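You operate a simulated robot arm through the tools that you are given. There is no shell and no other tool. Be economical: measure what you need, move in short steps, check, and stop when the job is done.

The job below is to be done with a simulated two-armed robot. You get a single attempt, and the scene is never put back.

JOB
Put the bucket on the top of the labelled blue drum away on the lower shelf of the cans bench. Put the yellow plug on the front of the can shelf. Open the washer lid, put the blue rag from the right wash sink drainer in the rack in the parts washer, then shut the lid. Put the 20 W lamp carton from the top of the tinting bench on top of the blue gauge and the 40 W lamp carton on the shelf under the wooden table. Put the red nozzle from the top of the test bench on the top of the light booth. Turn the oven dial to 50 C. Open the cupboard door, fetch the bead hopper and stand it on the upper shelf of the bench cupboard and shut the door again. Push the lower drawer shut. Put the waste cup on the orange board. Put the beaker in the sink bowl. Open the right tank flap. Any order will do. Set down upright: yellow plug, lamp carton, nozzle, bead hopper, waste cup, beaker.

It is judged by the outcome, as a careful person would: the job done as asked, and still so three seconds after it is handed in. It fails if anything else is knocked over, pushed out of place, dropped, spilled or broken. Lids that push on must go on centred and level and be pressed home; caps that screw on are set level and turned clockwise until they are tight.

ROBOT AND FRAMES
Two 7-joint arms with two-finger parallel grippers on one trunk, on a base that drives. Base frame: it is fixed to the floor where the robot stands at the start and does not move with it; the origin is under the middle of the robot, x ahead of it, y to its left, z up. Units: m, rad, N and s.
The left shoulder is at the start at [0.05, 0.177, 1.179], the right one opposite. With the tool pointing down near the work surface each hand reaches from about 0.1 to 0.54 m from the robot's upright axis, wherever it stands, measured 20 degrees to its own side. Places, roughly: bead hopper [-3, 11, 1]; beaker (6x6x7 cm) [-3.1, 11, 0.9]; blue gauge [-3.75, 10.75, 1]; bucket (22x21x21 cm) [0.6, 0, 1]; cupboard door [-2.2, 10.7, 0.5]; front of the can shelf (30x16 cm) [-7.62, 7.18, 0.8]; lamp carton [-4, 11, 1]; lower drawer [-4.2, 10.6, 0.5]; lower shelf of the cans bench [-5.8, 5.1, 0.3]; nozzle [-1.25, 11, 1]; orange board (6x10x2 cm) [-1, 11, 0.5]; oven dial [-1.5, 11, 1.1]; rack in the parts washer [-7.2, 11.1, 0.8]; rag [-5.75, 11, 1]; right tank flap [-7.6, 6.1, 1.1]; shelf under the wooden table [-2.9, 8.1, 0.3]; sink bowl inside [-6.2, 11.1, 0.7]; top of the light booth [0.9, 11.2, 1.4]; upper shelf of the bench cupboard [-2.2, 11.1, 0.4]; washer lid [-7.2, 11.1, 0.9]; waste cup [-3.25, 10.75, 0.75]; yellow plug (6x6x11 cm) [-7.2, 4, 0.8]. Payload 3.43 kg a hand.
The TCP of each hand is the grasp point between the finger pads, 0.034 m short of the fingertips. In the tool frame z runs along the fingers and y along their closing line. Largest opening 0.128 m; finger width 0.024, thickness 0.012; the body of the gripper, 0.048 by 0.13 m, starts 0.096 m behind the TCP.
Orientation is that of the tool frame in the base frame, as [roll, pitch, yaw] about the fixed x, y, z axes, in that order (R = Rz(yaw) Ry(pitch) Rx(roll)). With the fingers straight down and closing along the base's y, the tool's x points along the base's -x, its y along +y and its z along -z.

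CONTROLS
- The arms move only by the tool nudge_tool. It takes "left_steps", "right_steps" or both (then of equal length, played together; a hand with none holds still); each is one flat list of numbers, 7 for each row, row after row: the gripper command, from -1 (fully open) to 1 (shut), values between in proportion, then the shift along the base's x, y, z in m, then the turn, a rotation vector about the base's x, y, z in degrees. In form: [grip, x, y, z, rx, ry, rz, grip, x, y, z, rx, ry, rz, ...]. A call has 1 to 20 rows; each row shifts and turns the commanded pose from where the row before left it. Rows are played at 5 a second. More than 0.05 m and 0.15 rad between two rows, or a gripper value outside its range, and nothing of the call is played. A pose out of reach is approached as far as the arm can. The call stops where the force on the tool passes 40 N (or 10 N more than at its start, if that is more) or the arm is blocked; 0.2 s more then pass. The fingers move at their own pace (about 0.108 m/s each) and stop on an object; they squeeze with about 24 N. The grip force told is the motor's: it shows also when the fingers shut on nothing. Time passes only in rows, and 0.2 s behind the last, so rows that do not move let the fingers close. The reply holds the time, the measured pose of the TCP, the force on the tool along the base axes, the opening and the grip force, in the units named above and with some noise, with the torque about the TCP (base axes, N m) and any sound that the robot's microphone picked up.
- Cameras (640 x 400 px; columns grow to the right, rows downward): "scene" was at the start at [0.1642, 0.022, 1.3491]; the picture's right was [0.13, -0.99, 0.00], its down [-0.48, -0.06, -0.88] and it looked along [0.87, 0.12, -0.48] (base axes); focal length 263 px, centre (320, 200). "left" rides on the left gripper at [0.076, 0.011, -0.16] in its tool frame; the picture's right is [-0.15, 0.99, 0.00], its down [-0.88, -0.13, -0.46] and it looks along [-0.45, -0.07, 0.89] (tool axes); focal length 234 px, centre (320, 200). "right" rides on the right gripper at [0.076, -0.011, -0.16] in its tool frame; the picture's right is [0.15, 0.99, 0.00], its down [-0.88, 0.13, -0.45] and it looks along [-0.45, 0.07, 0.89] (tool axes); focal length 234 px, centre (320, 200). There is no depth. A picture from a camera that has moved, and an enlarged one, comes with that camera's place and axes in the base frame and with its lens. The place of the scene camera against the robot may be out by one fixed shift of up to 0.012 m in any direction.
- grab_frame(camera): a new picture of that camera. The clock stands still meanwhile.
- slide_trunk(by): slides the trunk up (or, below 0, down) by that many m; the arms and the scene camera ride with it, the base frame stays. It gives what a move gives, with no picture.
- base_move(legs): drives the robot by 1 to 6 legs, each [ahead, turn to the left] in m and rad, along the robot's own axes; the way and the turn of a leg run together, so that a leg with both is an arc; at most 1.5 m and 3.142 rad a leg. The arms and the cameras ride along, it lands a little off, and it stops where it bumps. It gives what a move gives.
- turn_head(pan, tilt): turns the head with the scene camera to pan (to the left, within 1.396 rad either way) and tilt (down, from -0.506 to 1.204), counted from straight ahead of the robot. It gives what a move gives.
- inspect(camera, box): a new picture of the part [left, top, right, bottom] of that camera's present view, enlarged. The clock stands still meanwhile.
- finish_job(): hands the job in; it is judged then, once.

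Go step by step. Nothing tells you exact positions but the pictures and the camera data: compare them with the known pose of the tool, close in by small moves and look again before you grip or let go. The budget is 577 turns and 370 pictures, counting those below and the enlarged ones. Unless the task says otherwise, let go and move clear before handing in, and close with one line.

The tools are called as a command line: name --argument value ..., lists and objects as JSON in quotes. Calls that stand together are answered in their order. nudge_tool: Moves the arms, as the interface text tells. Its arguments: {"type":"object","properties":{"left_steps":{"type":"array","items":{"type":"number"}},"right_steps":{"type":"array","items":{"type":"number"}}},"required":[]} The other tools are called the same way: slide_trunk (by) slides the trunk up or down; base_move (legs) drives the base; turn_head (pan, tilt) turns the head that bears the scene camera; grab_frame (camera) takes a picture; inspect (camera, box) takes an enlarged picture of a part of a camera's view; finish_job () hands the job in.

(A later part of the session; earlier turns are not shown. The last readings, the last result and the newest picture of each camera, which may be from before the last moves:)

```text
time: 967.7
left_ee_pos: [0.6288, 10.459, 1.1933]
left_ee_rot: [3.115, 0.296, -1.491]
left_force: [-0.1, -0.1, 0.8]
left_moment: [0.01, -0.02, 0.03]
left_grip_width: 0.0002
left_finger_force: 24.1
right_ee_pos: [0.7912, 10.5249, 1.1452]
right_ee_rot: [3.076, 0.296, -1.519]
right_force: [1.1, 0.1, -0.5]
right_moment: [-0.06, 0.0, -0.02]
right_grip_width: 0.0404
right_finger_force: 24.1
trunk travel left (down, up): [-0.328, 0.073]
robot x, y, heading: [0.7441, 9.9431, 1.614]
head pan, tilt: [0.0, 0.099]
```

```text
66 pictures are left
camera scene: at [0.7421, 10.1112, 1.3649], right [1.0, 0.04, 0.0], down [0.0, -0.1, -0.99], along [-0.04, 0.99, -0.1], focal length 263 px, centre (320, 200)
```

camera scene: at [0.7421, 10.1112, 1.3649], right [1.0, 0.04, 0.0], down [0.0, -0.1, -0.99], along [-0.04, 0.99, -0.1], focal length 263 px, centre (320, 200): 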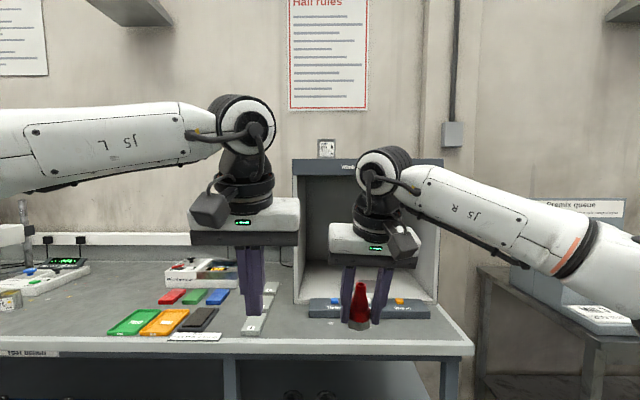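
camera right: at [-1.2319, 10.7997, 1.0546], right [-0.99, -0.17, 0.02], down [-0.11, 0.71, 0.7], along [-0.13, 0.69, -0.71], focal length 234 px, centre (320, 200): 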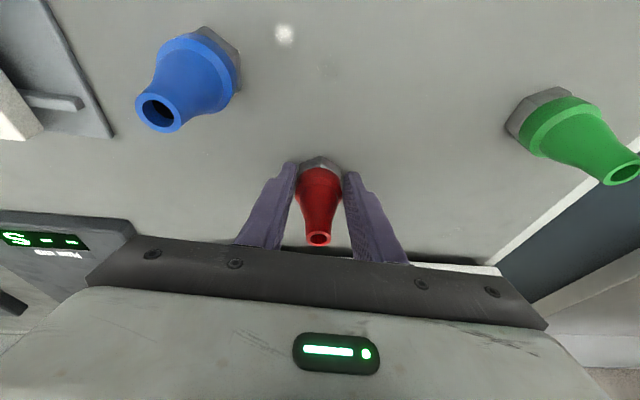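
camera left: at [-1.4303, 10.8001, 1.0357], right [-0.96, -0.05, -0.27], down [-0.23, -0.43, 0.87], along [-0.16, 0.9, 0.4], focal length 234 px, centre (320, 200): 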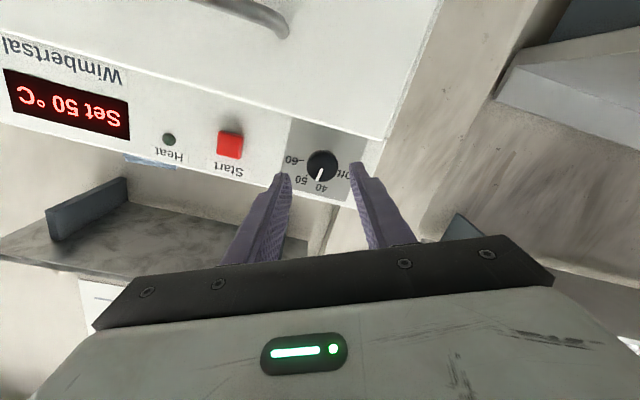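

The booth top is z≈1.41, too high for this steep grip. I'll set the nozzle down on the free front corner of the bench (≈(1.0, 10.85)) and regrasp it flatter.

base_move --legs '[[0, -0.448], [0.34, 0], [0, 0.405]]'

turn_head --pan -0.1 --tilt 0.6

grab_frame --camera "scene"

```text
time: 972.4
left_ee_pos: [0.7745, 10.7721, 1.1939]
left_ee_rot: [3.118, 0.296, -1.518]
left_force: [0.1, 0.1, 0.2]
left_moment: [0.02, -0.03, -0.01]
left_grip_width: 0.0001
left_finger_force: 23.8
right_ee_pos: [0.9379, 10.8349, 1.1456]
right_ee_rot: [3.077, 0.296, -1.546]
right_force: [0.6, -0.9, -0.4]
right_moment: [-0.01, -0.03, -0.03]
right_grip_width: 0.0408
right_finger_force: 23.8
trunk travel left (down, up): [-0.328, 0.073]
robot x, y, heading: [0.8743, 10.2497, 1.586]
head pan, tilt: [0.0, 0.099]
```

```text
time: 973.3
left_ee_pos: [0.775, 10.7721, 1.194]
left_ee_rot: [3.114, 0.294, -1.519]
left_force: [-0.2, -0.4, -1.3]
left_moment: [0.01, 0.0, 0.01]
left_grip_width: 0.0001
left_finger_force: 23.9
right_ee_pos: [0.9388, 10.8345, 1.1457]
right_ee_rot: [3.076, 0.298, -1.545]
right_force: [0.6, -0.2, -0.4]
right_moment: [-0.04, 0.02, -0.03]
right_grip_width: 0.0406
right_finger_force: 23.7
trunk travel left (down, up): [-0.328, 0.073]
robot x, y, heading: [0.8766, 10.2508, 1.583]
head pan, tilt: [-0.099, 0.6]
```

```text
65 pictures are left
camera scene: at [0.8877, 10.4181, 1.3189], right [1.0, -0.09, 0.0], down [-0.05, -0.56, -0.83], along [0.07, 0.82, -0.56], focal length 263 px, centre (320, 200)
```

scene: 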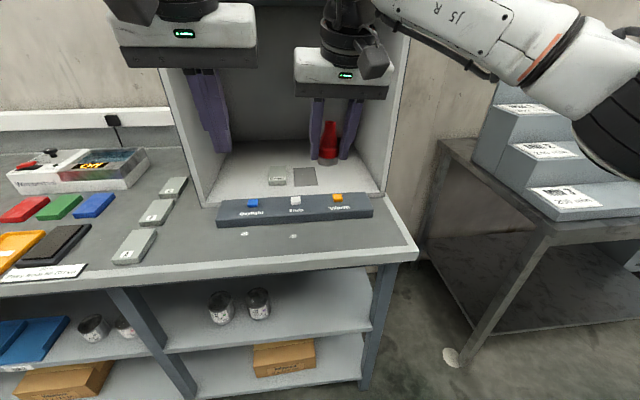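

Free strip in front of the booth controls around (0.945, 10.875). Lowering the nozzle there.

nudge_tool --right_steps '[1, 0.003, 0.015, -0.04, 0, 0, 0, 1, 0.003, 0.015, -0.04, 0, 0, 0, 1, 0, 0.004, -0.04, 0, 0, 0, 1, 0, 0, -0.04, 0, 0, 0, 1, 0, 0, -0.025, 0, 0, 0, 1, 0, 0, -0.012, 0, 0, 0, 1, 0, 0, -0.006, 0, 0, 0, 1, 0, 0, -0.005, 0, 0, 0, 1, 0, 0, -0.005, 0, 0, 0]'

```text
time: 975.3
left_ee_pos: [0.7748, 10.7726, 1.1936]
left_ee_rot: [3.116, 0.294, -1.517]
left_force: [0.5, -0.2, 0.4]
left_moment: [0.0, -0.03, 0.02]
left_grip_width: 0.0001
left_finger_force: 24.4
right_ee_pos: [0.9452, 10.8683, 0.9328]
right_ee_rot: [3.076, 0.297, -1.545]
right_force: [0.3, 0.0, -0.4]
right_moment: [-0.03, 0.0, -0.02]
right_grip_width: 0.0404
right_finger_force: 24.3
trunk travel left (down, up): [-0.328, 0.073]
robot x, y, heading: [0.8768, 10.2516, 1.577]
head pan, tilt: [-0.099, 0.6]
```

nudge_tool --right_steps '[1, 0, 0, -0.003, 0, 0, 0, 1, 0, 0, -0.003, 0, 0, 0, 1, 0, 0, -0.003, 0, 0, 0]'

inspect --camera "scene" --box '[270, 130, 410, 260]'

```text
time: 976.1
left_ee_pos: [0.7748, 10.773, 1.1935]
left_ee_rot: [3.115, 0.295, -1.519]
left_force: [1.2, 0.4, 0.6]
left_moment: [0.01, 0.01, 0.02]
left_grip_width: 0.0001
left_finger_force: 23.4
right_ee_pos: [0.9454, 10.8687, 0.924]
right_ee_rot: [3.077, 0.299, -1.546]
right_force: [1.0, -0.1, 4.0]
right_moment: [0.04, -0.05, 0.01]
right_grip_width: 0.0405
right_finger_force: 23.8
trunk travel left (down, up): [-0.328, 0.073]
robot x, y, heading: [0.8762, 10.2523, 1.585]
head pan, tilt: [-0.099, 0.6]
```

```text
3.08 times, centred on (340, 195) of scene
camera zoom: at [0.8878, 10.4176, 1.319], right [1.0, -0.09, 0.0], down [-0.05, -0.56, -0.83], along [0.07, 0.82, -0.56], focal length 808 px, centre (258, 215)
```

zoom: 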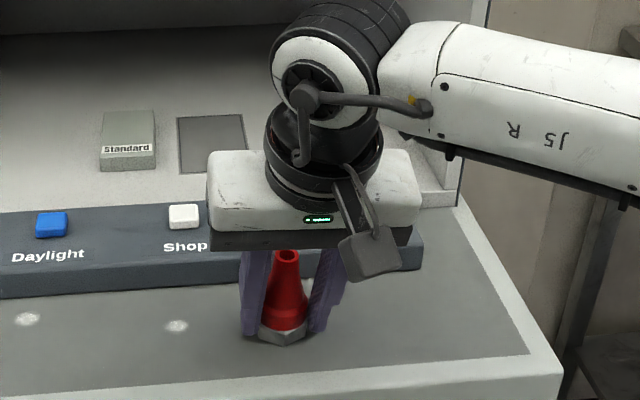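

nudge_tool --right_steps '[1, 0, 0, -0.001, 0, 0, 0, 0.3, 0, 0, 0, 0, 0, 0, 0, 0, 0, 0, 0, 0, 0, 0, 0, 0, 0.03, 0, 0, 0, 0, 0, 0, 0.04, 0, 0, 0, 0, 0, 0, 0.04, 0, 0, 0, 0, 0, -0.02, 0.04, 0, 0, 0, 0, 0, -0.03, 0.03, 0, 0, 0]'

base_move --legs '[[-0.1, 0]]'

nudge_tool --right_steps '[0, 0, 0, -0.02, 7.5, 0, 0, 0, 0, 0, -0.02, 7.5, 0, 0, 0, 0, 0, -0.02, 7.5, 0, 0, 0, 0, 0, -0.02, 7.5, 0, 0, 0, 0, 0.01, -0.02, 7.5, 0, 0, 0, 0, 0.02, -0.02, 5.5, 0, 0]'

grab_frame --camera "right"

```text
time: 977.9
left_ee_pos: [0.7744, 10.7718, 1.1937]
left_ee_rot: [3.117, 0.296, -1.518]
left_force: [-0.7, 0.1, 0.2]
left_moment: [0.03, 0.04, 0.03]
left_grip_width: 0.0
left_finger_force: 23.6
right_ee_pos: [0.9439, 10.8196, 1.1022]
right_ee_rot: [3.078, 0.295, -1.547]
right_force: [1.1, -0.2, 0.5]
right_moment: [0.02, -0.02, 0.01]
right_grip_width: 0.0639
right_finger_force: 0.1
trunk travel left (down, up): [-0.328, 0.073]
robot x, y, heading: [0.8738, 10.2454, 1.584]
head pan, tilt: [-0.099, 0.6]
```

```text
time: 979.1
left_ee_pos: [0.7774, 10.6742, 1.1932]
left_ee_rot: [3.116, 0.295, -1.519]
left_force: [0.6, -0.6, 0.6]
left_moment: [0.03, -0.03, -0.02]
left_grip_width: 0.0
left_finger_force: 24.3
right_ee_pos: [0.9468, 10.7208, 1.1022]
right_ee_rot: [3.077, 0.295, -1.547]
right_force: [-0.2, -0.9, 0.4]
right_moment: [-0.01, -0.02, 0.0]
right_grip_width: 0.064
right_finger_force: 0.1
trunk travel left (down, up): [-0.328, 0.073]
robot x, y, heading: [0.8771, 10.149, 1.582]
head pan, tilt: [-0.099, 0.6]
```

```text
time: 980.5
left_ee_pos: [0.7763, 10.6742, 1.1948]
left_ee_rot: [3.114, 0.295, -1.52]
left_force: [0.5, 0.5, 0.2]
left_moment: [-0.01, -0.03, 0.0]
left_grip_width: 0.0
left_finger_force: 23.8
right_ee_pos: [0.9457, 10.7525, 0.9808]
right_ee_rot: [3.11, 1.046, -1.525]
right_force: [0.2, -0.6, -0.4]
right_moment: [-0.04, -0.03, 0.0]
right_grip_width: 0.064
right_finger_force: 0.0
trunk travel left (down, up): [-0.328, 0.073]
robot x, y, heading: [0.8786, 10.1544, 1.578]
head pan, tilt: [-0.099, 0.6]
```

```text
63 pictures are left
camera right: at [0.9699, 10.5755, 0.9949], right [-0.98, -0.15, -0.11], down [-0.12, 0.04, 0.99], along [-0.14, 0.99, -0.05], focal length 234 px, centre (320, 200)
```

right: 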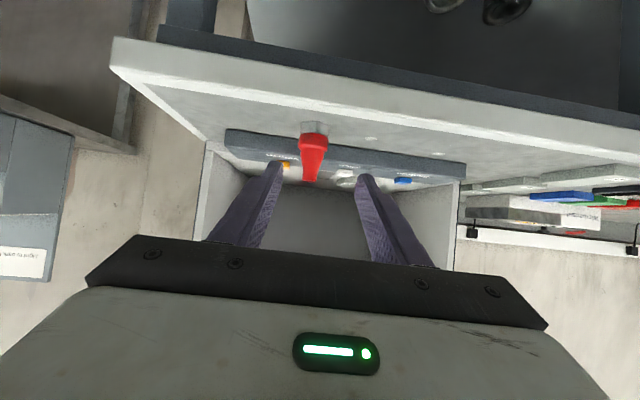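

nudge_tool --right_steps '[0, 0, 0.035, -0.021, 0, 0, 0, 0, 0, 0.035, -0.021, 0, 0, 0, 0, 0, 0.025, -0.014, 0, 0, 0, 0, 0, 0.018, -0.01, 0, 0, 0]'

grab_frame --camera "right"

```text
time: 981.5
left_ee_pos: [0.7767, 10.674, 1.1939]
left_ee_rot: [3.116, 0.293, -1.52]
left_force: [-0.3, -0.4, -0.1]
left_moment: [-0.01, 0.01, 0.0]
left_grip_width: 0.0
left_finger_force: 23.8
right_ee_pos: [0.9466, 10.8642, 0.9159]
right_ee_rot: [3.111, 1.046, -1.522]
right_force: [-0.2, -0.4, -1.2]
right_moment: [0.01, -0.02, 0.0]
right_grip_width: 0.064
right_finger_force: 0.1
trunk travel left (down, up): [-0.328, 0.073]
robot x, y, heading: [0.8782, 10.1532, 1.579]
head pan, tilt: [-0.099, 0.6]
```

```text
62 pictures are left
camera right: at [0.9717, 10.6873, 0.929], right [-0.98, -0.15, -0.11], down [-0.12, 0.04, 0.99], along [-0.14, 0.99, -0.06], focal length 234 px, centre (320, 200)
```

right: 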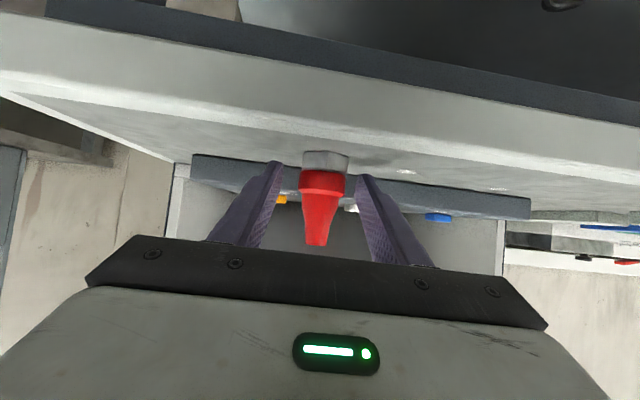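

nudge_tool --right_steps '[0.5, 0, 0, 0, 0, 0, 0, 1, 0, 0, 0, 0, 0, 0, 1, 0, 0, 0, 0, 0, 0, 1, 0, 0, 0.015, 0, 0, 0, 1, 0, 0, 0.04, 0, 0, 0, 1, 0, -0.02, 0.04, 0, 0, 0, 1, 0, -0.02, 0.04, 0, 0, 0, 1, 0, -0.02, 0.04, 0, 0, 0, 1, 0, -0.02, 0.04, 0, 0, 0]'

slide_trunk --by 0.07

grab_frame --camera "right"

```text
time: 983.5
left_ee_pos: [0.7778, 10.6742, 1.1937]
left_ee_rot: [3.116, 0.295, -1.52]
left_force: [-0.5, -0.6, -0.2]
left_moment: [0.01, -0.03, -0.01]
left_grip_width: 0.0
left_finger_force: 23.9
right_ee_pos: [0.9453, 10.7858, 1.131]
right_ee_rot: [3.111, 1.047, -1.526]
right_force: [0.2, 0.0, 0.1]
right_moment: [0.01, 0.03, -0.02]
right_grip_width: 0.0407
right_finger_force: 24.5
trunk travel left (down, up): [-0.328, 0.073]
robot x, y, heading: [0.874, 10.1491, 1.581]
head pan, tilt: [-0.099, 0.6]
```

```text
time: 984.6
left_ee_pos: [0.7781, 10.6745, 1.2627]
left_ee_rot: [3.115, 0.294, -1.52]
left_force: [-0.1, -0.1, 1.0]
left_moment: [0.02, 0.0, 0.03]
left_grip_width: 0.0002
left_finger_force: 23.8
right_ee_pos: [0.9456, 10.7861, 1.1999]
right_ee_rot: [3.11, 1.047, -1.525]
right_force: [0.2, -0.5, -1.3]
right_moment: [-0.02, 0.03, -0.01]
right_grip_width: 0.0405
right_finger_force: 24.2
trunk travel left (down, up): [-0.398, 0.003]
robot x, y, heading: [0.8744, 10.1525, 1.582]
head pan, tilt: [-0.099, 0.6]
```

```text
61 pictures are left
camera right: at [0.9705, 10.6094, 1.2144], right [-0.98, -0.14, -0.11], down [-0.12, 0.04, 0.99], along [-0.14, 0.99, -0.06], focal length 234 px, centre (320, 200)
```

right: 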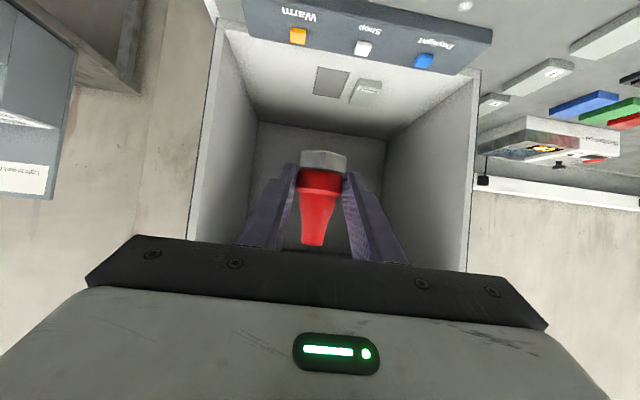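

Nozzle held upright. Raising above booth-top height.

nudge_tool --right_steps '[1, 0, 0, 0.04, 0, 0, 0, 1, 0, 0, 0.04, 0, 0, 0, 1, 0, 0, 0.04, 0, 0, 0, 1, 0, 0, 0.04, 0, 0, 0, 1, 0, 0, 0.04, 0, 0, 0, 1, 0, 0, 0.04, 0, 0, 0, 1, 0, 0, 0.04, 0, 0, 0, 1, 0, 0, 0.03, 0, 0, 0]'

turn_head --pan 0 --tilt 0.0

grab_frame --camera "scene"

grab_frame --camera "right"

```text
time: 986.4
left_ee_pos: [0.7771, 10.6735, 1.2642]
left_ee_rot: [3.115, 0.295, -1.52]
left_force: [-0.4, 0.4, -0.2]
left_moment: [-0.01, -0.03, -0.02]
left_grip_width: 0.0
left_finger_force: 24.3
right_ee_pos: [0.9443, 10.7842, 1.5096]
right_ee_rot: [3.114, 1.045, -1.524]
right_force: [0.4, -0.5, 0.1]
right_moment: [0.0, -0.01, 0.0]
right_grip_width: 0.0407
right_finger_force: 23.9
trunk travel left (down, up): [-0.398, 0.003]
robot x, y, heading: [0.8774, 10.1528, 1.582]
head pan, tilt: [-0.099, 0.6]
```

```text
time: 987.4
left_ee_pos: [0.7771, 10.6733, 1.264]
left_ee_rot: [3.114, 0.294, -1.522]
left_force: [-0.8, 0.2, 0.1]
left_moment: [-0.01, -0.04, 0.0]
left_grip_width: 0.0
left_finger_force: 23.5
right_ee_pos: [0.9472, 10.7839, 1.51]
right_ee_rot: [3.111, 1.045, -1.524]
right_force: [0.2, -0.5, -0.5]
right_moment: [0.0, 0.01, -0.02]
right_grip_width: 0.0405
right_finger_force: 23.9
trunk travel left (down, up): [-0.398, 0.003]
robot x, y, heading: [0.8818, 10.1516, 1.581]
head pan, tilt: [0.0, 0.0]
```

```text
60 pictures are left
camera scene: at [0.8804, 10.3214, 1.444], right [1.0, 0.01, 0.0], down [0.0, 0.0, -1.0], along [-0.01, 1.0, 0.0], focal length 263 px, centre (320, 200)
```

scene: 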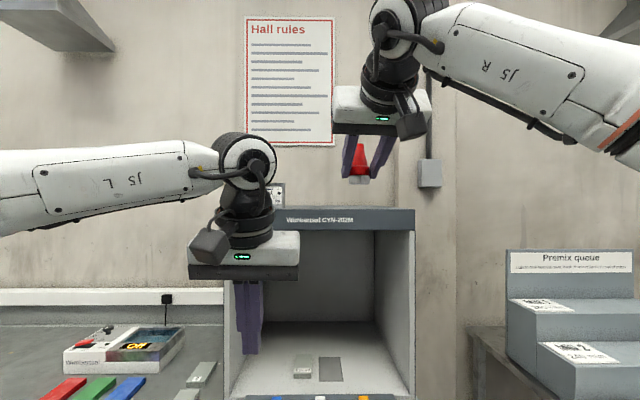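

```text
59 pictures are left
camera right: at [0.9705, 10.6074, 1.5238], right [-0.98, -0.15, -0.11], down [-0.12, 0.04, 0.99], along [-0.14, 0.99, -0.05], focal length 234 px, centre (320, 200)
```

right: 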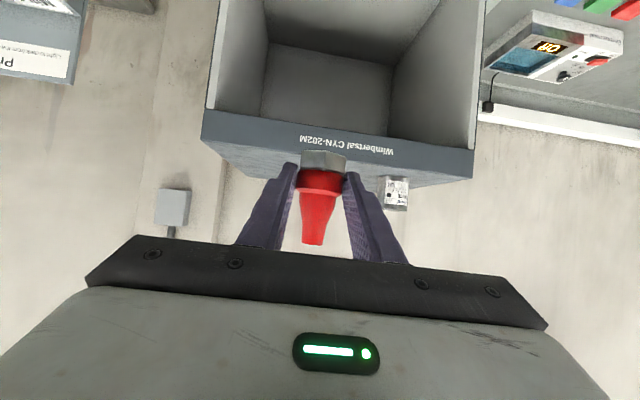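

Booth top is z≈1.425, front edge y≈11.05. I retract the left hand and drive forward so the nozzle is over the top.

nudge_tool --left_steps '[1, -0.01, -0.03, 0, 0, 0, 0, 1, -0.01, -0.03, 0, 0, 0, 0, 1, -0.01, -0.03, 0, 0, 0, 0, 1, -0.01, -0.03, 0, 0, 0, 0]'

base_move --legs '[[0.3, 0]]'

grab_frame --camera "right"

grab_frame --camera "scene"

```text
time: 988.4
left_ee_pos: [0.7377, 10.555, 1.2606]
left_ee_rot: [3.117, 0.295, -1.518]
left_force: [0.2, -1.3, 0.3]
left_moment: [0.01, -0.03, -0.01]
left_grip_width: 0.0
left_finger_force: 23.4
right_ee_pos: [0.9455, 10.7834, 1.5085]
right_ee_rot: [3.112, 1.047, -1.523]
right_force: [0.4, -0.4, -0.5]
right_moment: [-0.03, 0.0, 0.0]
right_grip_width: 0.0404
right_finger_force: 24.3
trunk travel left (down, up): [-0.398, 0.003]
robot x, y, heading: [0.8809, 10.1521, 1.584]
head pan, tilt: [0.0, 0.0]
```

```text
time: 990.4
left_ee_pos: [0.7352, 10.8571, 1.2591]
left_ee_rot: [3.115, 0.296, -1.521]
left_force: [0.3, 0.8, -0.4]
left_moment: [-0.02, 0.01, 0.0]
left_grip_width: 0.0
left_finger_force: 23.9
right_ee_pos: [0.9438, 11.0853, 1.5093]
right_ee_rot: [3.111, 1.046, -1.527]
right_force: [-0.3, 0.2, -0.1]
right_moment: [-0.02, 0.01, 0.01]
right_grip_width: 0.0404
right_finger_force: 23.7
trunk travel left (down, up): [-0.398, 0.003]
robot x, y, heading: [0.8792, 10.4532, 1.584]
head pan, tilt: [0.0, 0.0]
```

```text
58 pictures are left
camera right: at [0.9675, 10.9097, 1.524], right [-0.98, -0.14, -0.11], down [-0.12, 0.04, 0.99], along [-0.14, 0.99, -0.06], focal length 234 px, centre (320, 200)
```

right: 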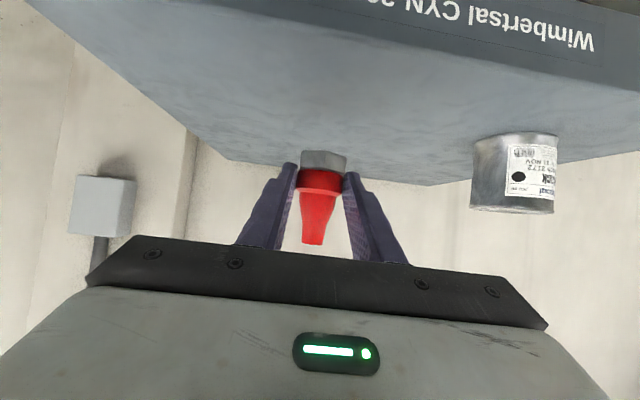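

```text
57 pictures are left
camera scene: at [0.8772, 10.6238, 1.444], right [1.0, 0.01, 0.0], down [0.0, 0.0, -1.0], along [-0.01, 1.0, 0.0], focal length 263 px, centre (320, 200)
```

scene: 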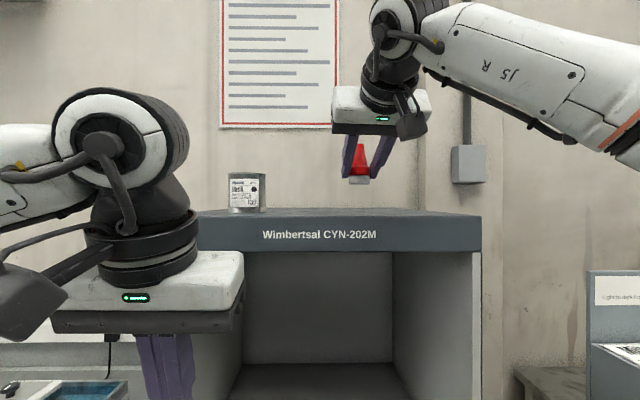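

The nozzle is ~5.5 cm inside the top's front edge. Moving 4 cm further and lowering to contact.

nudge_tool --right_steps '[1, 0, 0.02, -0.01, 0, 0, 0, 1, 0, 0.02, -0.012, 0, 0, 0, 1, 0, 0, -0.01, 0, 0, 0, 1, 0, 0, -0.006, 0, 0, 0, 1, 0, 0, -0.005, 0, 0, 0, 1, 0, 0, -0.004, 0, 0, 0]'

```text
time: 991.8
left_ee_pos: [0.7356, 10.8578, 1.2595]
left_ee_rot: [3.115, 0.296, -1.519]
left_force: [-0.8, 0.3, 0.0]
left_moment: [-0.03, -0.02, 0.0]
left_grip_width: 0.0003
left_finger_force: 23.4
right_ee_pos: [0.943, 11.1256, 1.4625]
right_ee_rot: [3.11, 1.045, -1.524]
right_force: [-0.2, 0.9, -0.4]
right_moment: [0.02, -0.01, -0.02]
right_grip_width: 0.0405
right_finger_force: 23.8
trunk travel left (down, up): [-0.398, 0.003]
robot x, y, heading: [0.8742, 10.4515, 1.585]
head pan, tilt: [0.0, 0.0]
```

nudge_tool --right_steps '[1, 0, 0, -0.004, 0, 0, 0, 1, 0, 0, -0.004, 0, 0, 0, 1, 0, 0, -0.003, 0, 0, 0, 1, 0, 0, -0.003, 0, 0, 0]'

inspect --camera "scene" --box '[290, 120, 450, 240]'

```text
time: 992.8
left_ee_pos: [0.7354, 10.8558, 1.2602]
left_ee_rot: [3.117, 0.296, -1.522]
left_force: [-0.4, -0.5, 1.1]
left_moment: [-0.03, -0.02, 0.0]
left_grip_width: 0.0
left_finger_force: 23.9
right_ee_pos: [0.9433, 11.1239, 1.4545]
right_ee_rot: [3.108, 1.057, -1.526]
right_force: [0.2, 6.0, 20.1]
right_moment: [0.45, -0.27, 0.08]
right_grip_width: 0.0408
right_finger_force: 24.5
trunk travel left (down, up): [-0.398, 0.003]
robot x, y, heading: [0.8735, 10.4539, 1.577]
head pan, tilt: [0.0, 0.0]
```

```text
3.33 times, centred on (370, 180) of scene
camera zoom: at [0.8768, 10.6222, 1.4446], right [1.0, 0.01, 0.0], down [0.0, 0.0, -1.0], along [-0.01, 1.0, 0.0], focal length 876 px, centre (153, 267)
```

zoom: 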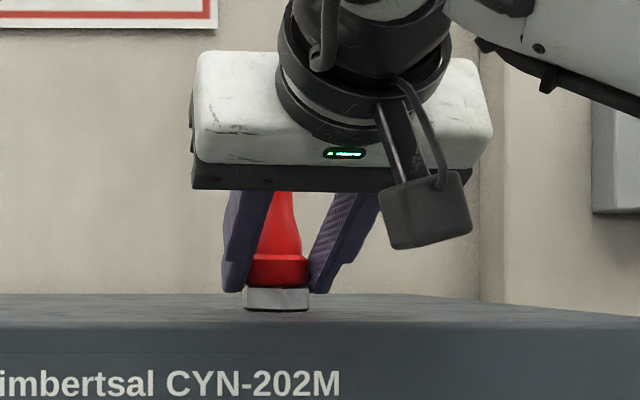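

Standing on the booth top. Relieve, release and back straight out.

nudge_tool --right_steps '[1, 0, 0, 0.003, 0, 0, 0, 0.4, 0, 0, 0, 0, 0, 0, 0.1, 0, 0, 0, 0, 0, 0, 0, 0, -0.02, 0.012, 0, 0, 0, 0, 0, -0.03, 0.017, 0, 0, 0, 0, 0, -0.035, 0.02, 0, 0, 0, 0, 0, -0.035, 0.02, 0, 0, 0]'

base_move --legs '[[-0.35, 0]]'

inspect --camera "scene" --box '[220, 120, 460, 260]'

```text
time: 994.4
left_ee_pos: [0.7354, 10.8566, 1.2604]
left_ee_rot: [3.117, 0.296, -1.52]
left_force: [0.1, 1.1, -0.2]
left_moment: [0.01, -0.02, -0.02]
left_grip_width: 0.0001
left_finger_force: 23.7
right_ee_pos: [0.944, 11.001, 1.5227]
right_ee_rot: [3.111, 1.047, -1.525]
right_force: [0.6, -0.2, -0.8]
right_moment: [0.0, -0.01, 0.0]
right_grip_width: 0.0639
right_finger_force: 0.1
trunk travel left (down, up): [-0.398, 0.003]
robot x, y, heading: [0.8753, 10.4498, 1.579]
head pan, tilt: [0.0, 0.0]
```

```text
time: 996.7
left_ee_pos: [0.7389, 10.5, 1.2599]
left_ee_rot: [3.115, 0.295, -1.524]
left_force: [-0.4, 0.4, -0.1]
left_moment: [0.03, 0.01, 0.03]
left_grip_width: 0.0
left_finger_force: 23.9
right_ee_pos: [0.95, 10.6446, 1.5217]
right_ee_rot: [3.111, 1.046, -1.528]
right_force: [0.5, -0.2, -0.1]
right_moment: [0.0, 0.01, -0.01]
right_grip_width: 0.0638
right_finger_force: 0.0
trunk travel left (down, up): [-0.398, 0.003]
robot x, y, heading: [0.8793, 10.0929, 1.577]
head pan, tilt: [0.0, 0.0]
```

```text
2.67 times, centred on (340, 190) of scene
camera zoom: at [0.8809, 10.265, 1.4441], right [1.0, 0.01, 0.0], down [0.0, 0.0, -1.0], along [-0.01, 1.0, 0.0], focal length 700 px, centre (267, 227)
```

zoom: 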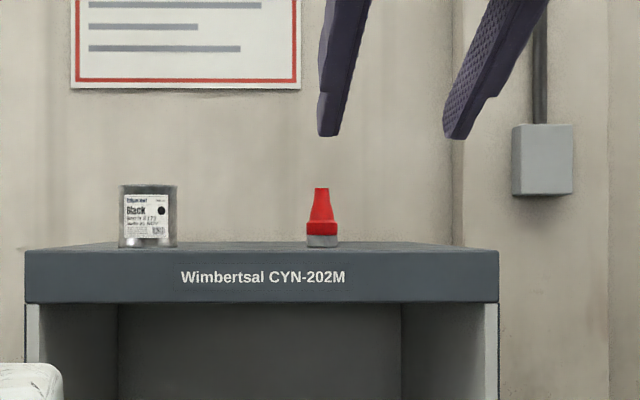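

The red nozzle stands on the light booth. The last job is the cupboard and bead hopper; driving back to the cupboard door at x≈−2.4.

base_move --legs '[[-0.1, 0], [0, 1.571], [1.5, 0], [1.4, 0], [0.35, 0], [0, -1.571]]'

slide_trunk --by -0.33

turn_head --pan 0 --tilt 0.5

grab_frame --camera "scene"

```text
time: 1021.0
left_ee_pos: [-2.5111, 10.2372, 1.2603]
left_ee_rot: [3.115, 0.296, -1.464]
left_force: [0.3, 0.7, 0.0]
left_moment: [0.03, -0.02, -0.01]
left_grip_width: 0.0
left_finger_force: 24.5
right_ee_pos: [-2.3117, 10.3966, 1.5206]
right_ee_rot: [3.109, 1.045, -1.468]
right_force: [-0.1, -0.1, -0.2]
right_moment: [-0.01, 0.0, -0.01]
right_grip_width: 0.0642
right_finger_force: 0.0
trunk travel left (down, up): [-0.398, 0.003]
robot x, y, heading: [-2.3494, 9.8449, 1.647]
head pan, tilt: [0.0, 0.0]
```

```text
time: 1024.2
left_ee_pos: [-2.5125, 10.2371, 0.9316]
left_ee_rot: [3.118, 0.294, -1.462]
left_force: [-0.7, 0.0, 0.5]
left_moment: [0.03, 0.04, 0.01]
left_grip_width: 0.0001
left_finger_force: 24.2
right_ee_pos: [-2.3114, 10.3946, 1.1912]
right_ee_rot: [3.111, 1.045, -1.465]
right_force: [0.0, -0.4, -0.7]
right_moment: [-0.01, -0.01, -0.01]
right_grip_width: 0.064
right_finger_force: 0.1
trunk travel left (down, up): [-0.068, 0.333]
robot x, y, heading: [-2.3486, 9.8402, 1.637]
head pan, tilt: [0.0, 0.0]
```

```text
time: 1025.2
left_ee_pos: [-2.5105, 10.2382, 0.9303]
left_ee_rot: [3.117, 0.296, -1.46]
left_force: [-0.2, -0.7, 0.0]
left_moment: [-0.01, 0.03, 0.01]
left_grip_width: 0.0
left_finger_force: 24.0
right_ee_pos: [-2.3113, 10.3955, 1.1914]
right_ee_rot: [3.11, 1.045, -1.465]
right_force: [-0.7, -0.7, -0.7]
right_moment: [-0.02, 0.0, -0.01]
right_grip_width: 0.0639
right_finger_force: 0.1
trunk travel left (down, up): [-0.068, 0.333]
robot x, y, heading: [-2.3495, 9.8457, 1.643]
head pan, tilt: [0.0, 0.499]
```

```text
54 pictures are left
camera scene: at [-2.3558, 10.0128, 1.068], right [1.0, 0.07, 0.0], down [0.03, -0.48, -0.88], along [-0.06, 0.88, -0.48], focal length 263 px, centre (320, 200)
```

scene: 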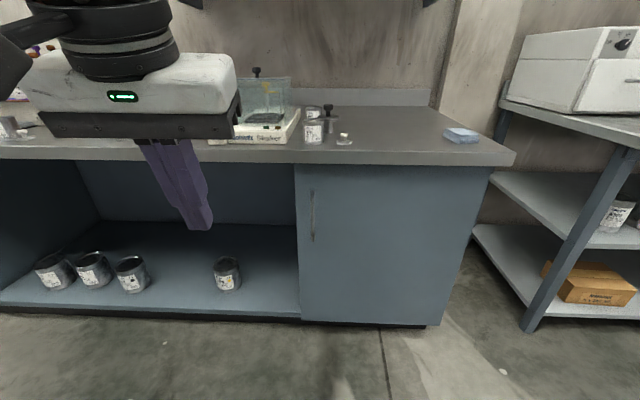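

The door spans x −2.46…−1.97 with a vertical handle at (−2.42, ~10.64, z 0.59–0.755), hinged at the right. Setting the left hand horizontal at handle height.

base_move --legs '[[0, -0.07]]'

nudge_tool --left_steps '[0, 0, 0.02, -0.02, 7.6, 0, 0, 0, 0, 0.025, -0.025, 7.6, 0, 0, 0, 0, 0.025, -0.03, 7.6, 0, 0, 0, 0, 0.025, -0.03, 7.6, 0, 0, 0, 0, 0.03, -0.03, 7.6, 0, 0, 0, 0, 0.03, -0.03, 7.6, 0, 0, 0, 0, 0.03, -0.03, 7.6, 0, 0, 0, 0, 0.03, -0.03, 7.6, 0, 0, 0, 0, 0.03, -0.03, 7, 0, 0]'

grab_frame --camera "left"

```text
time: 1026.0
left_ee_pos: [-2.4824, 10.2476, 0.9298]
left_ee_rot: [3.117, 0.296, -1.533]
left_force: [0.0, 0.1, 0.3]
left_moment: [-0.02, 0.02, 0.01]
left_grip_width: 0.0
left_finger_force: 24.3
right_ee_pos: [-2.2722, 10.3917, 1.1913]
right_ee_rot: [3.109, 1.045, -1.539]
right_force: [-0.3, -0.3, 0.7]
right_moment: [0.0, -0.02, 0.01]
right_grip_width: 0.064
right_finger_force: 0.1
trunk travel left (down, up): [-0.068, 0.333]
robot x, y, heading: [-2.3479, 9.8401, 1.572]
head pan, tilt: [0.0, 0.499]
```

```text
time: 1028.0
left_ee_pos: [-2.428, 10.4913, 0.7078]
left_ee_rot: [-2.854, 1.46, -1.22]
left_force: [0.5, 0.5, -0.1]
left_moment: [-0.01, 0.0, 0.01]
left_grip_width: 0.064
left_finger_force: 0.1
left hand out of reach, approached as far as the arm can: row 8, 9
right_ee_pos: [-2.2717, 10.3918, 1.1915]
right_ee_rot: [3.108, 1.046, -1.541]
right_force: [0.6, -0.6, 0.0]
right_moment: [-0.02, 0.03, 0.03]
right_grip_width: 0.064
right_finger_force: 0.0
trunk travel left (down, up): [-0.068, 0.333]
robot x, y, heading: [-2.3502, 9.8411, 1.569]
head pan, tilt: [0.0, 0.499]
```

```text
53 pictures are left
camera left: at [-2.4288, 10.3246, 0.6486], right [-0.99, -0.05, 0.11], down [0.12, -0.35, 0.93], along [0.0, 0.93, 0.36], focal length 234 px, centre (320, 200)
```

left: 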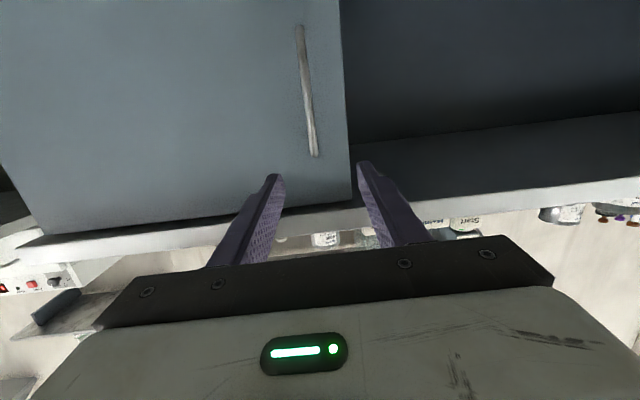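

slide_trunk --by -0.06

base_move --legs '[[0.1, 0]]'

grab_frame --camera "left"

```text
time: 1029.0
left_ee_pos: [-2.4287, 10.4906, 0.6463]
left_ee_rot: [-2.863, 1.458, -1.23]
left_force: [-0.1, 0.2, -0.2]
left_moment: [-0.02, -0.01, 0.03]
left_grip_width: 0.0643
left_finger_force: 0.1
right_ee_pos: [-2.273, 10.3918, 1.1319]
right_ee_rot: [3.11, 1.045, -1.537]
right_force: [0.3, 0.5, 0.2]
right_moment: [-0.01, 0.0, 0.01]
right_grip_width: 0.0639
right_finger_force: 0.1
trunk travel left (down, up): [-0.008, 0.393]
robot x, y, heading: [-2.3479, 9.8415, 1.57]
head pan, tilt: [0.0, 0.499]
```

```text
time: 1030.2
left_ee_pos: [-2.4277, 10.5861, 0.647]
left_ee_rot: [-2.864, 1.458, -1.229]
left_force: [0.6, -0.1, 0.0]
left_moment: [-0.01, -0.02, 0.0]
left_grip_width: 0.0639
left_finger_force: 0.2
right_ee_pos: [-2.2728, 10.4875, 1.1319]
right_ee_rot: [3.11, 1.044, -1.538]
right_force: [-0.3, 0.9, 0.0]
right_moment: [0.02, 0.01, -0.05]
right_grip_width: 0.0641
right_finger_force: 0.1
trunk travel left (down, up): [-0.008, 0.393]
robot x, y, heading: [-2.3498, 9.9375, 1.569]
head pan, tilt: [0.0, 0.499]
```

```text
52 pictures are left
camera left: at [-2.4293, 10.4203, 0.588], right [-0.99, -0.05, 0.11], down [0.12, -0.35, 0.93], along [-0.01, 0.94, 0.35], focal length 234 px, centre (320, 200)
```

left: 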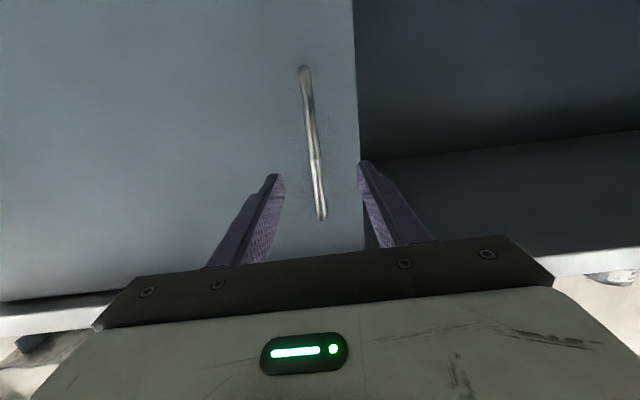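

base_move --legs '[[0.035, 0]]'

nudge_tool --left_steps '[0.5, 0, 0, 0, 0, 0, 0, 1, 0, 0, 0, 0, 0, 0, 1, 0, 0, 0, 0, 0, 0]'

```text
time: 1031.0
left_ee_pos: [-2.4281, 10.6216, 0.6459]
left_ee_rot: [-2.863, 1.457, -1.23]
left_force: [-0.8, 0.1, 0.2]
left_moment: [0.01, -0.04, -0.03]
left_grip_width: 0.0641
left_finger_force: 0.1
right_ee_pos: [-2.2734, 10.5229, 1.1318]
right_ee_rot: [3.11, 1.044, -1.538]
right_force: [0.5, 0.6, -0.8]
right_moment: [0.0, 0.03, 0.01]
right_grip_width: 0.0639
right_finger_force: 0.0
trunk travel left (down, up): [-0.008, 0.393]
robot x, y, heading: [-2.3485, 9.9804, 1.577]
head pan, tilt: [0.0, 0.499]
```

```text
time: 1031.8
left_ee_pos: [-2.4282, 10.6225, 0.6465]
left_ee_rot: [-2.863, 1.457, -1.23]
left_force: [0.5, -0.9, -0.7]
left_moment: [0.02, -0.04, -0.01]
left_grip_width: 0.0
left_finger_force: 23.4
right_ee_pos: [-2.2726, 10.5235, 1.1325]
right_ee_rot: [3.111, 1.046, -1.538]
right_force: [0.6, 0.5, -0.8]
right_moment: [0.0, -0.03, -0.01]
right_grip_width: 0.064
right_finger_force: 0.0
trunk travel left (down, up): [-0.008, 0.393]
robot x, y, heading: [-2.3467, 9.9729, 1.567]
head pan, tilt: [0.0, 0.499]
```

nudge_tool --left_steps '[0.3, 0, 0, 0, 0, 0, 0, 0.1, 0, 0, 0, 0, 0, 0]'

base_move --legs '[[0.03, 0]]'

nudge_tool --left_steps '[0.5, 0, 0, 0, 0, 0, 0, 1, 0, 0, 0, 0, 0, 0, 1, 0, 0, 0, 0, 0, 0]'

grab_frame --camera "left"

```text
time: 1032.4
left_ee_pos: [-2.4281, 10.6213, 0.6456]
left_ee_rot: [-2.864, 1.458, -1.229]
left_force: [-0.4, 0.1, 0.0]
left_moment: [0.02, -0.01, 0.02]
left_grip_width: 0.0576
left_finger_force: 0.0
right_ee_pos: [-2.273, 10.5222, 1.1307]
right_ee_rot: [3.109, 1.044, -1.536]
right_force: [0.3, -0.5, -0.9]
right_moment: [0.01, -0.01, 0.07]
right_grip_width: 0.0641
right_finger_force: 0.1
trunk travel left (down, up): [-0.008, 0.393]
robot x, y, heading: [-2.3496, 9.9776, 1.573]
head pan, tilt: [0.0, 0.499]
```

```text
time: 1033.3
left_ee_pos: [-2.4288, 10.6529, 0.6473]
left_ee_rot: [-2.865, 1.459, -1.231]
left_force: [0.4, 0.6, 0.3]
left_moment: [-0.02, -0.02, -0.03]
left_grip_width: 0.0576
left_finger_force: 0.0
right_ee_pos: [-2.273, 10.5535, 1.1318]
right_ee_rot: [3.11, 1.045, -1.538]
right_force: [0.7, -0.3, 0.5]
right_moment: [0.0, 0.02, 0.01]
right_grip_width: 0.064
right_finger_force: 0.1
trunk travel left (down, up): [-0.008, 0.393]
robot x, y, heading: [-2.3528, 10.006, 1.568]
head pan, tilt: [0.0, 0.499]
```

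```text
time: 1034.1
left_ee_pos: [-2.4285, 10.6517, 0.6464]
left_ee_rot: [-2.891, 1.458, -1.259]
left_force: [4.7, 0.3, 0.2]
left_moment: [-0.12, 1.13, -0.14]
left_grip_width: 0.012
left_finger_force: 44.9
right_ee_pos: [-2.2718, 10.553, 1.1318]
right_ee_rot: [3.11, 1.045, -1.539]
right_force: [0.2, 0.4, -0.5]
right_moment: [-0.03, 0.02, -0.01]
right_grip_width: 0.0639
right_finger_force: 0.1
trunk travel left (down, up): [-0.008, 0.393]
robot x, y, heading: [-2.3463, 10.0065, 1.574]
head pan, tilt: [0.0, 0.499]
```

```text
51 pictures are left
camera left: at [-2.4288, 10.4852, 0.588], right [-0.99, -0.05, 0.12], down [0.13, -0.35, 0.93], along [0.0, 0.94, 0.35], focal length 234 px, centre (320, 200)
```

left: 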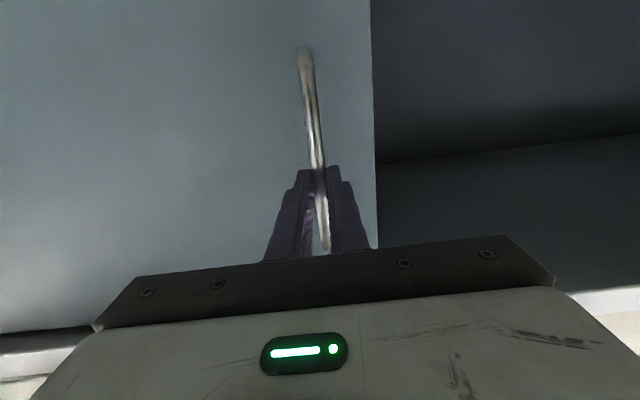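

The handle is gripped. Pulling the door open with small base moves and sideways arm corrections along its arc.

base_move --legs '[[-0.08, 0]]'

nudge_tool --left_steps '[1, 0.012, 0, 0, 0, 0, 0, 1, 0.01, 0, 0, 0, 0, 0]'

base_move --legs '[[-0.08, 0]]'

```text
time: 1035.2
left_ee_pos: [-2.4147, 10.5797, 0.6461]
left_ee_rot: [-2.888, 1.454, -1.289]
left_force: [0.0, 0.4, 1.5]
left_moment: [-0.28, 1.18, -0.05]
left_grip_width: 0.0122
left_finger_force: 44.7
right_ee_pos: [-2.27, 10.481, 1.1316]
right_ee_rot: [3.108, 1.05, -1.543]
right_force: [0.5, 0.3, 0.2]
right_moment: [0.0, 0.02, -0.03]
right_grip_width: 0.064
right_finger_force: 0.1
trunk travel left (down, up): [-0.008, 0.393]
robot x, y, heading: [-2.3455, 9.9333, 1.565]
head pan, tilt: [0.0, 0.499]
stopped in leg 1: the force on the tool passed its limit at 44 N (the readings are from after the stop); the commanded pose is now the measured one
```

```text
time: 1035.7
left_ee_pos: [-2.4147, 10.5808, 0.6459]
left_ee_rot: [-2.931, 1.461, -1.296]
left_force: [-2.3, 0.3, 1.7]
left_moment: [-0.43, 1.29, 0.18]
left_grip_width: 0.0122
left_finger_force: 44.8
right_ee_pos: [-2.2715, 10.4811, 1.1318]
right_ee_rot: [3.107, 1.048, -1.542]
right_force: [-0.1, -0.9, 0.1]
right_moment: [-0.04, -0.02, 0.01]
right_grip_width: 0.064
right_finger_force: 0.0
trunk travel left (down, up): [-0.008, 0.393]
robot x, y, heading: [-2.3496, 9.9319, 1.568]
head pan, tilt: [0.0, 0.499]
stopped in row 2 (left hand): the force on the tool passed its limit at 47 N (the readings are from after the stop); the commanded pose is now the measured one
```

```text
time: 1036.7
left_ee_pos: [-2.397, 10.5258, 0.6454]
left_ee_rot: [-2.893, 1.454, -1.298]
left_force: [1.4, 0.6, 0.2]
left_moment: [-0.01, 1.1, 0.01]
left_grip_width: 0.0122
left_finger_force: 45.3
right_ee_pos: [-2.2698, 10.4287, 1.1322]
right_ee_rot: [3.109, 1.047, -1.543]
right_force: [0.6, 0.2, -0.2]
right_moment: [0.0, -0.01, 0.0]
right_grip_width: 0.0641
right_finger_force: 0.0
trunk travel left (down, up): [-0.008, 0.393]
robot x, y, heading: [-2.351, 9.8818, 1.568]
head pan, tilt: [0.0, 0.499]
stopped in leg 1: the force on the tool passed its limit at 50 N (the readings are from after the stop); the commanded pose is now the measured one
```

The door follows. Continuing with slight right turns to match its arc.

base_move --legs '[[-0.06, -0.03]]'

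base_move --legs '[[-0.06, -0.035]]'

grab_frame --camera "scene"

```text
time: 1037.9
left_ee_pos: [-2.3685, 10.4633, 0.6465]
left_ee_rot: [-2.899, 1.454, -1.356]
left_force: [0.7, 1.4, 0.3]
left_moment: [-0.22, 1.13, 0.02]
left_grip_width: 0.0122
left_finger_force: 45.1
right_ee_pos: [-2.2538, 10.3644, 1.1323]
right_ee_rot: [3.106, 1.048, -1.575]
right_force: [-0.3, 0.0, -0.8]
right_moment: [0.0, -0.01, 0.0]
right_grip_width: 0.064
right_finger_force: 0.1
trunk travel left (down, up): [-0.008, 0.393]
robot x, y, heading: [-2.3464, 9.8181, 1.532]
head pan, tilt: [0.0, 0.499]
stopped in leg 1: the force on the tool passed its limit at 42 N (the readings are from after the stop); the commanded pose is now the measured one
```

```text
time: 1038.9
left_ee_pos: [-2.3428, 10.4208, 0.6458]
left_ee_rot: [-2.896, 1.452, -1.409]
left_force: [2.9, 2.3, -0.9]
left_moment: [0.09, 1.15, -0.05]
left_grip_width: 0.0121
left_finger_force: 45.2
right_ee_pos: [-2.2409, 10.3195, 1.1332]
right_ee_rot: [3.105, 1.051, -1.604]
right_force: [0.4, 0.0, 1.1]
right_moment: [-0.01, 0.01, 0.0]
right_grip_width: 0.0643
right_finger_force: 0.0
trunk travel left (down, up): [-0.008, 0.393]
robot x, y, heading: [-2.3503, 9.7777, 1.5]
head pan, tilt: [0.0, 0.499]
stopped in leg 1: the force on the tool passed its limit at 50 N (the readings are from after the stop); the commanded pose is now the measured one
```

```text
50 pictures are left
camera scene: at [-2.3356, 9.9473, 1.008], right [1.0, -0.07, 0.0], down [-0.03, -0.48, -0.88], along [0.06, 0.88, -0.48], focal length 263 px, centre (320, 200)
```

scene: 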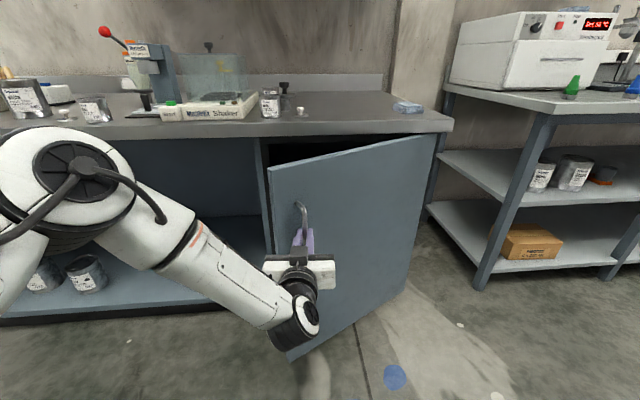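

Door open ~35°. Continuing to swing it by turning right while easing back.

base_move --legs '[[-0.04, -0.08]]'

base_move --legs '[[-0.04, -0.09]]'

base_move --legs '[[-0.03, -0.1]]'

```text
time: 1039.8
left_ee_pos: [-2.3282, 10.4024, 0.6472]
left_ee_rot: [-2.955, 1.457, -1.478]
left_force: [-1.4, -1.1, 3.1]
left_moment: [-0.16, 1.19, 0.0]
left_grip_width: 0.0118
left_finger_force: 45.5
right_ee_pos: [-2.2205, 10.2929, 1.133]
right_ee_rot: [3.107, 1.05, -1.646]
right_force: [-0.1, 0.6, -0.7]
right_moment: [0.0, -0.02, 0.01]
right_grip_width: 0.0638
right_finger_force: 0.1
trunk travel left (down, up): [-0.008, 0.393]
robot x, y, heading: [-2.353, 9.7586, 1.465]
head pan, tilt: [0.0, 0.499]
stopped in leg 1: the force on the tool passed its limit at 50 N (the readings are from after the stop); the commanded pose is now the measured one
```

```text
time: 1040.6
left_ee_pos: [-2.3161, 10.385, 0.6465]
left_ee_rot: [-3.026, 1.463, -1.563]
left_force: [-1.1, -1.3, 2.5]
left_moment: [-0.22, 1.15, 0.05]
left_grip_width: 0.0117
left_finger_force: 44.8
right_ee_pos: [-2.1996, 10.2702, 1.1328]
right_ee_rot: [3.107, 1.052, -1.689]
right_force: [0.2, -0.8, 0.5]
right_moment: [0.0, 0.02, 0.01]
right_grip_width: 0.064
right_finger_force: 0.1
trunk travel left (down, up): [-0.008, 0.393]
robot x, y, heading: [-2.356, 9.7375, 1.428]
head pan, tilt: [0.0, 0.499]
stopped in leg 1: the force on the tool passed its limit at 48 N (the readings are from after the stop); the commanded pose is now the measured one
```

```text
time: 1041.4
left_ee_pos: [-2.3103, 10.379, 0.6462]
left_ee_rot: [-3.076, 1.467, -1.614]
left_force: [0.0, -0.9, 1.4]
left_moment: [-0.43, 0.54, 0.03]
left_grip_width: 0.0116
left_finger_force: 44.5
right_ee_pos: [-2.1879, 10.2582, 1.1322]
right_ee_rot: [3.107, 1.048, -1.712]
right_force: [0.1, -0.7, 0.5]
right_moment: [-0.02, 0.03, -0.01]
right_grip_width: 0.064
right_finger_force: 0.1
trunk travel left (down, up): [-0.008, 0.393]
robot x, y, heading: [-2.3592, 9.7313, 1.403]
head pan, tilt: [0.0, 0.499]
stopped in leg 1: the force on the tool passed its limit at 53 N (the readings are from after the stop); the commanded pose is now the measured one
```

I'll let go, bring the fist behind the door's free edge, and sweep it further open by turning.

nudge_tool --left_steps '[0.3, 0, 0, 0, 0, 0, 0, 0.1, 0, 0, 0, 0, 0, 0]'

base_move --legs '[[-0.13, 0], [0, 0.4], [0.22, 0]]'

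nudge_tool --left_steps '[1, 0, 0, 0, 0, 0, 0, 1, 0, 0, 0, 0, 0, 0]'

grab_frame --camera "scene"

```text
time: 1042.0
left_ee_pos: [-2.3111, 10.3787, 0.6454]
left_ee_rot: [-3.064, 1.467, -1.599]
left_force: [0.7, -0.9, -0.9]
left_moment: [-0.02, -0.02, -0.01]
left_grip_width: 0.0576
left_finger_force: 0.1
right_ee_pos: [-2.1884, 10.2582, 1.1319]
right_ee_rot: [3.106, 1.048, -1.713]
right_force: [-0.7, -0.1, 0.3]
right_moment: [0.02, 0.0, 0.03]
right_grip_width: 0.0639
right_finger_force: 0.1
trunk travel left (down, up): [-0.008, 0.393]
robot x, y, heading: [-2.3558, 9.7324, 1.398]
head pan, tilt: [0.0, 0.499]
```

```text
time: 1045.8
left_ee_pos: [-2.6441, 10.4328, 0.6461]
left_ee_rot: [-3.064, 1.466, -1.195]
left_force: [-0.5, 0.8, -0.5]
left_moment: [0.02, 0.03, 0.01]
left_grip_width: 0.0574
left_finger_force: 0.1
right_ee_pos: [-2.4852, 10.3693, 1.1314]
right_ee_rot: [3.107, 1.049, -1.305]
right_force: [0.1, -0.4, -0.6]
right_moment: [0.0, -0.01, -0.03]
right_grip_width: 0.0642
right_finger_force: 0.0
trunk travel left (down, up): [-0.008, 0.393]
robot x, y, heading: [-2.4332, 9.8143, 1.81]
head pan, tilt: [0.0, 0.499]
```

```text
time: 1046.4
left_ee_pos: [-2.6444, 10.4329, 0.6454]
left_ee_rot: [-3.063, 1.468, -1.193]
left_force: [0.8, 0.4, 0.5]
left_moment: [0.01, -0.02, -0.02]
left_grip_width: 0.0001
left_finger_force: 23.4
right_ee_pos: [-2.4849, 10.3697, 1.1318]
right_ee_rot: [3.107, 1.049, -1.306]
right_force: [-0.1, -0.3, 0.1]
right_moment: [0.0, 0.0, -0.02]
right_grip_width: 0.0641
right_finger_force: 0.1
trunk travel left (down, up): [-0.008, 0.393]
robot x, y, heading: [-2.4272, 9.816, 1.807]
head pan, tilt: [0.0, 0.499]
```

```text
49 pictures are left
camera scene: at [-2.4647, 9.9844, 1.0079], right [0.97, 0.23, 0.0], down [0.11, -0.47, -0.88], along [-0.21, 0.85, -0.48], focal length 263 px, centre (320, 200)
```

scene: 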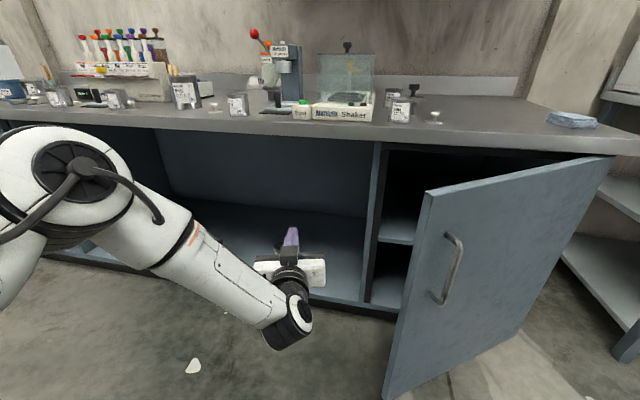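

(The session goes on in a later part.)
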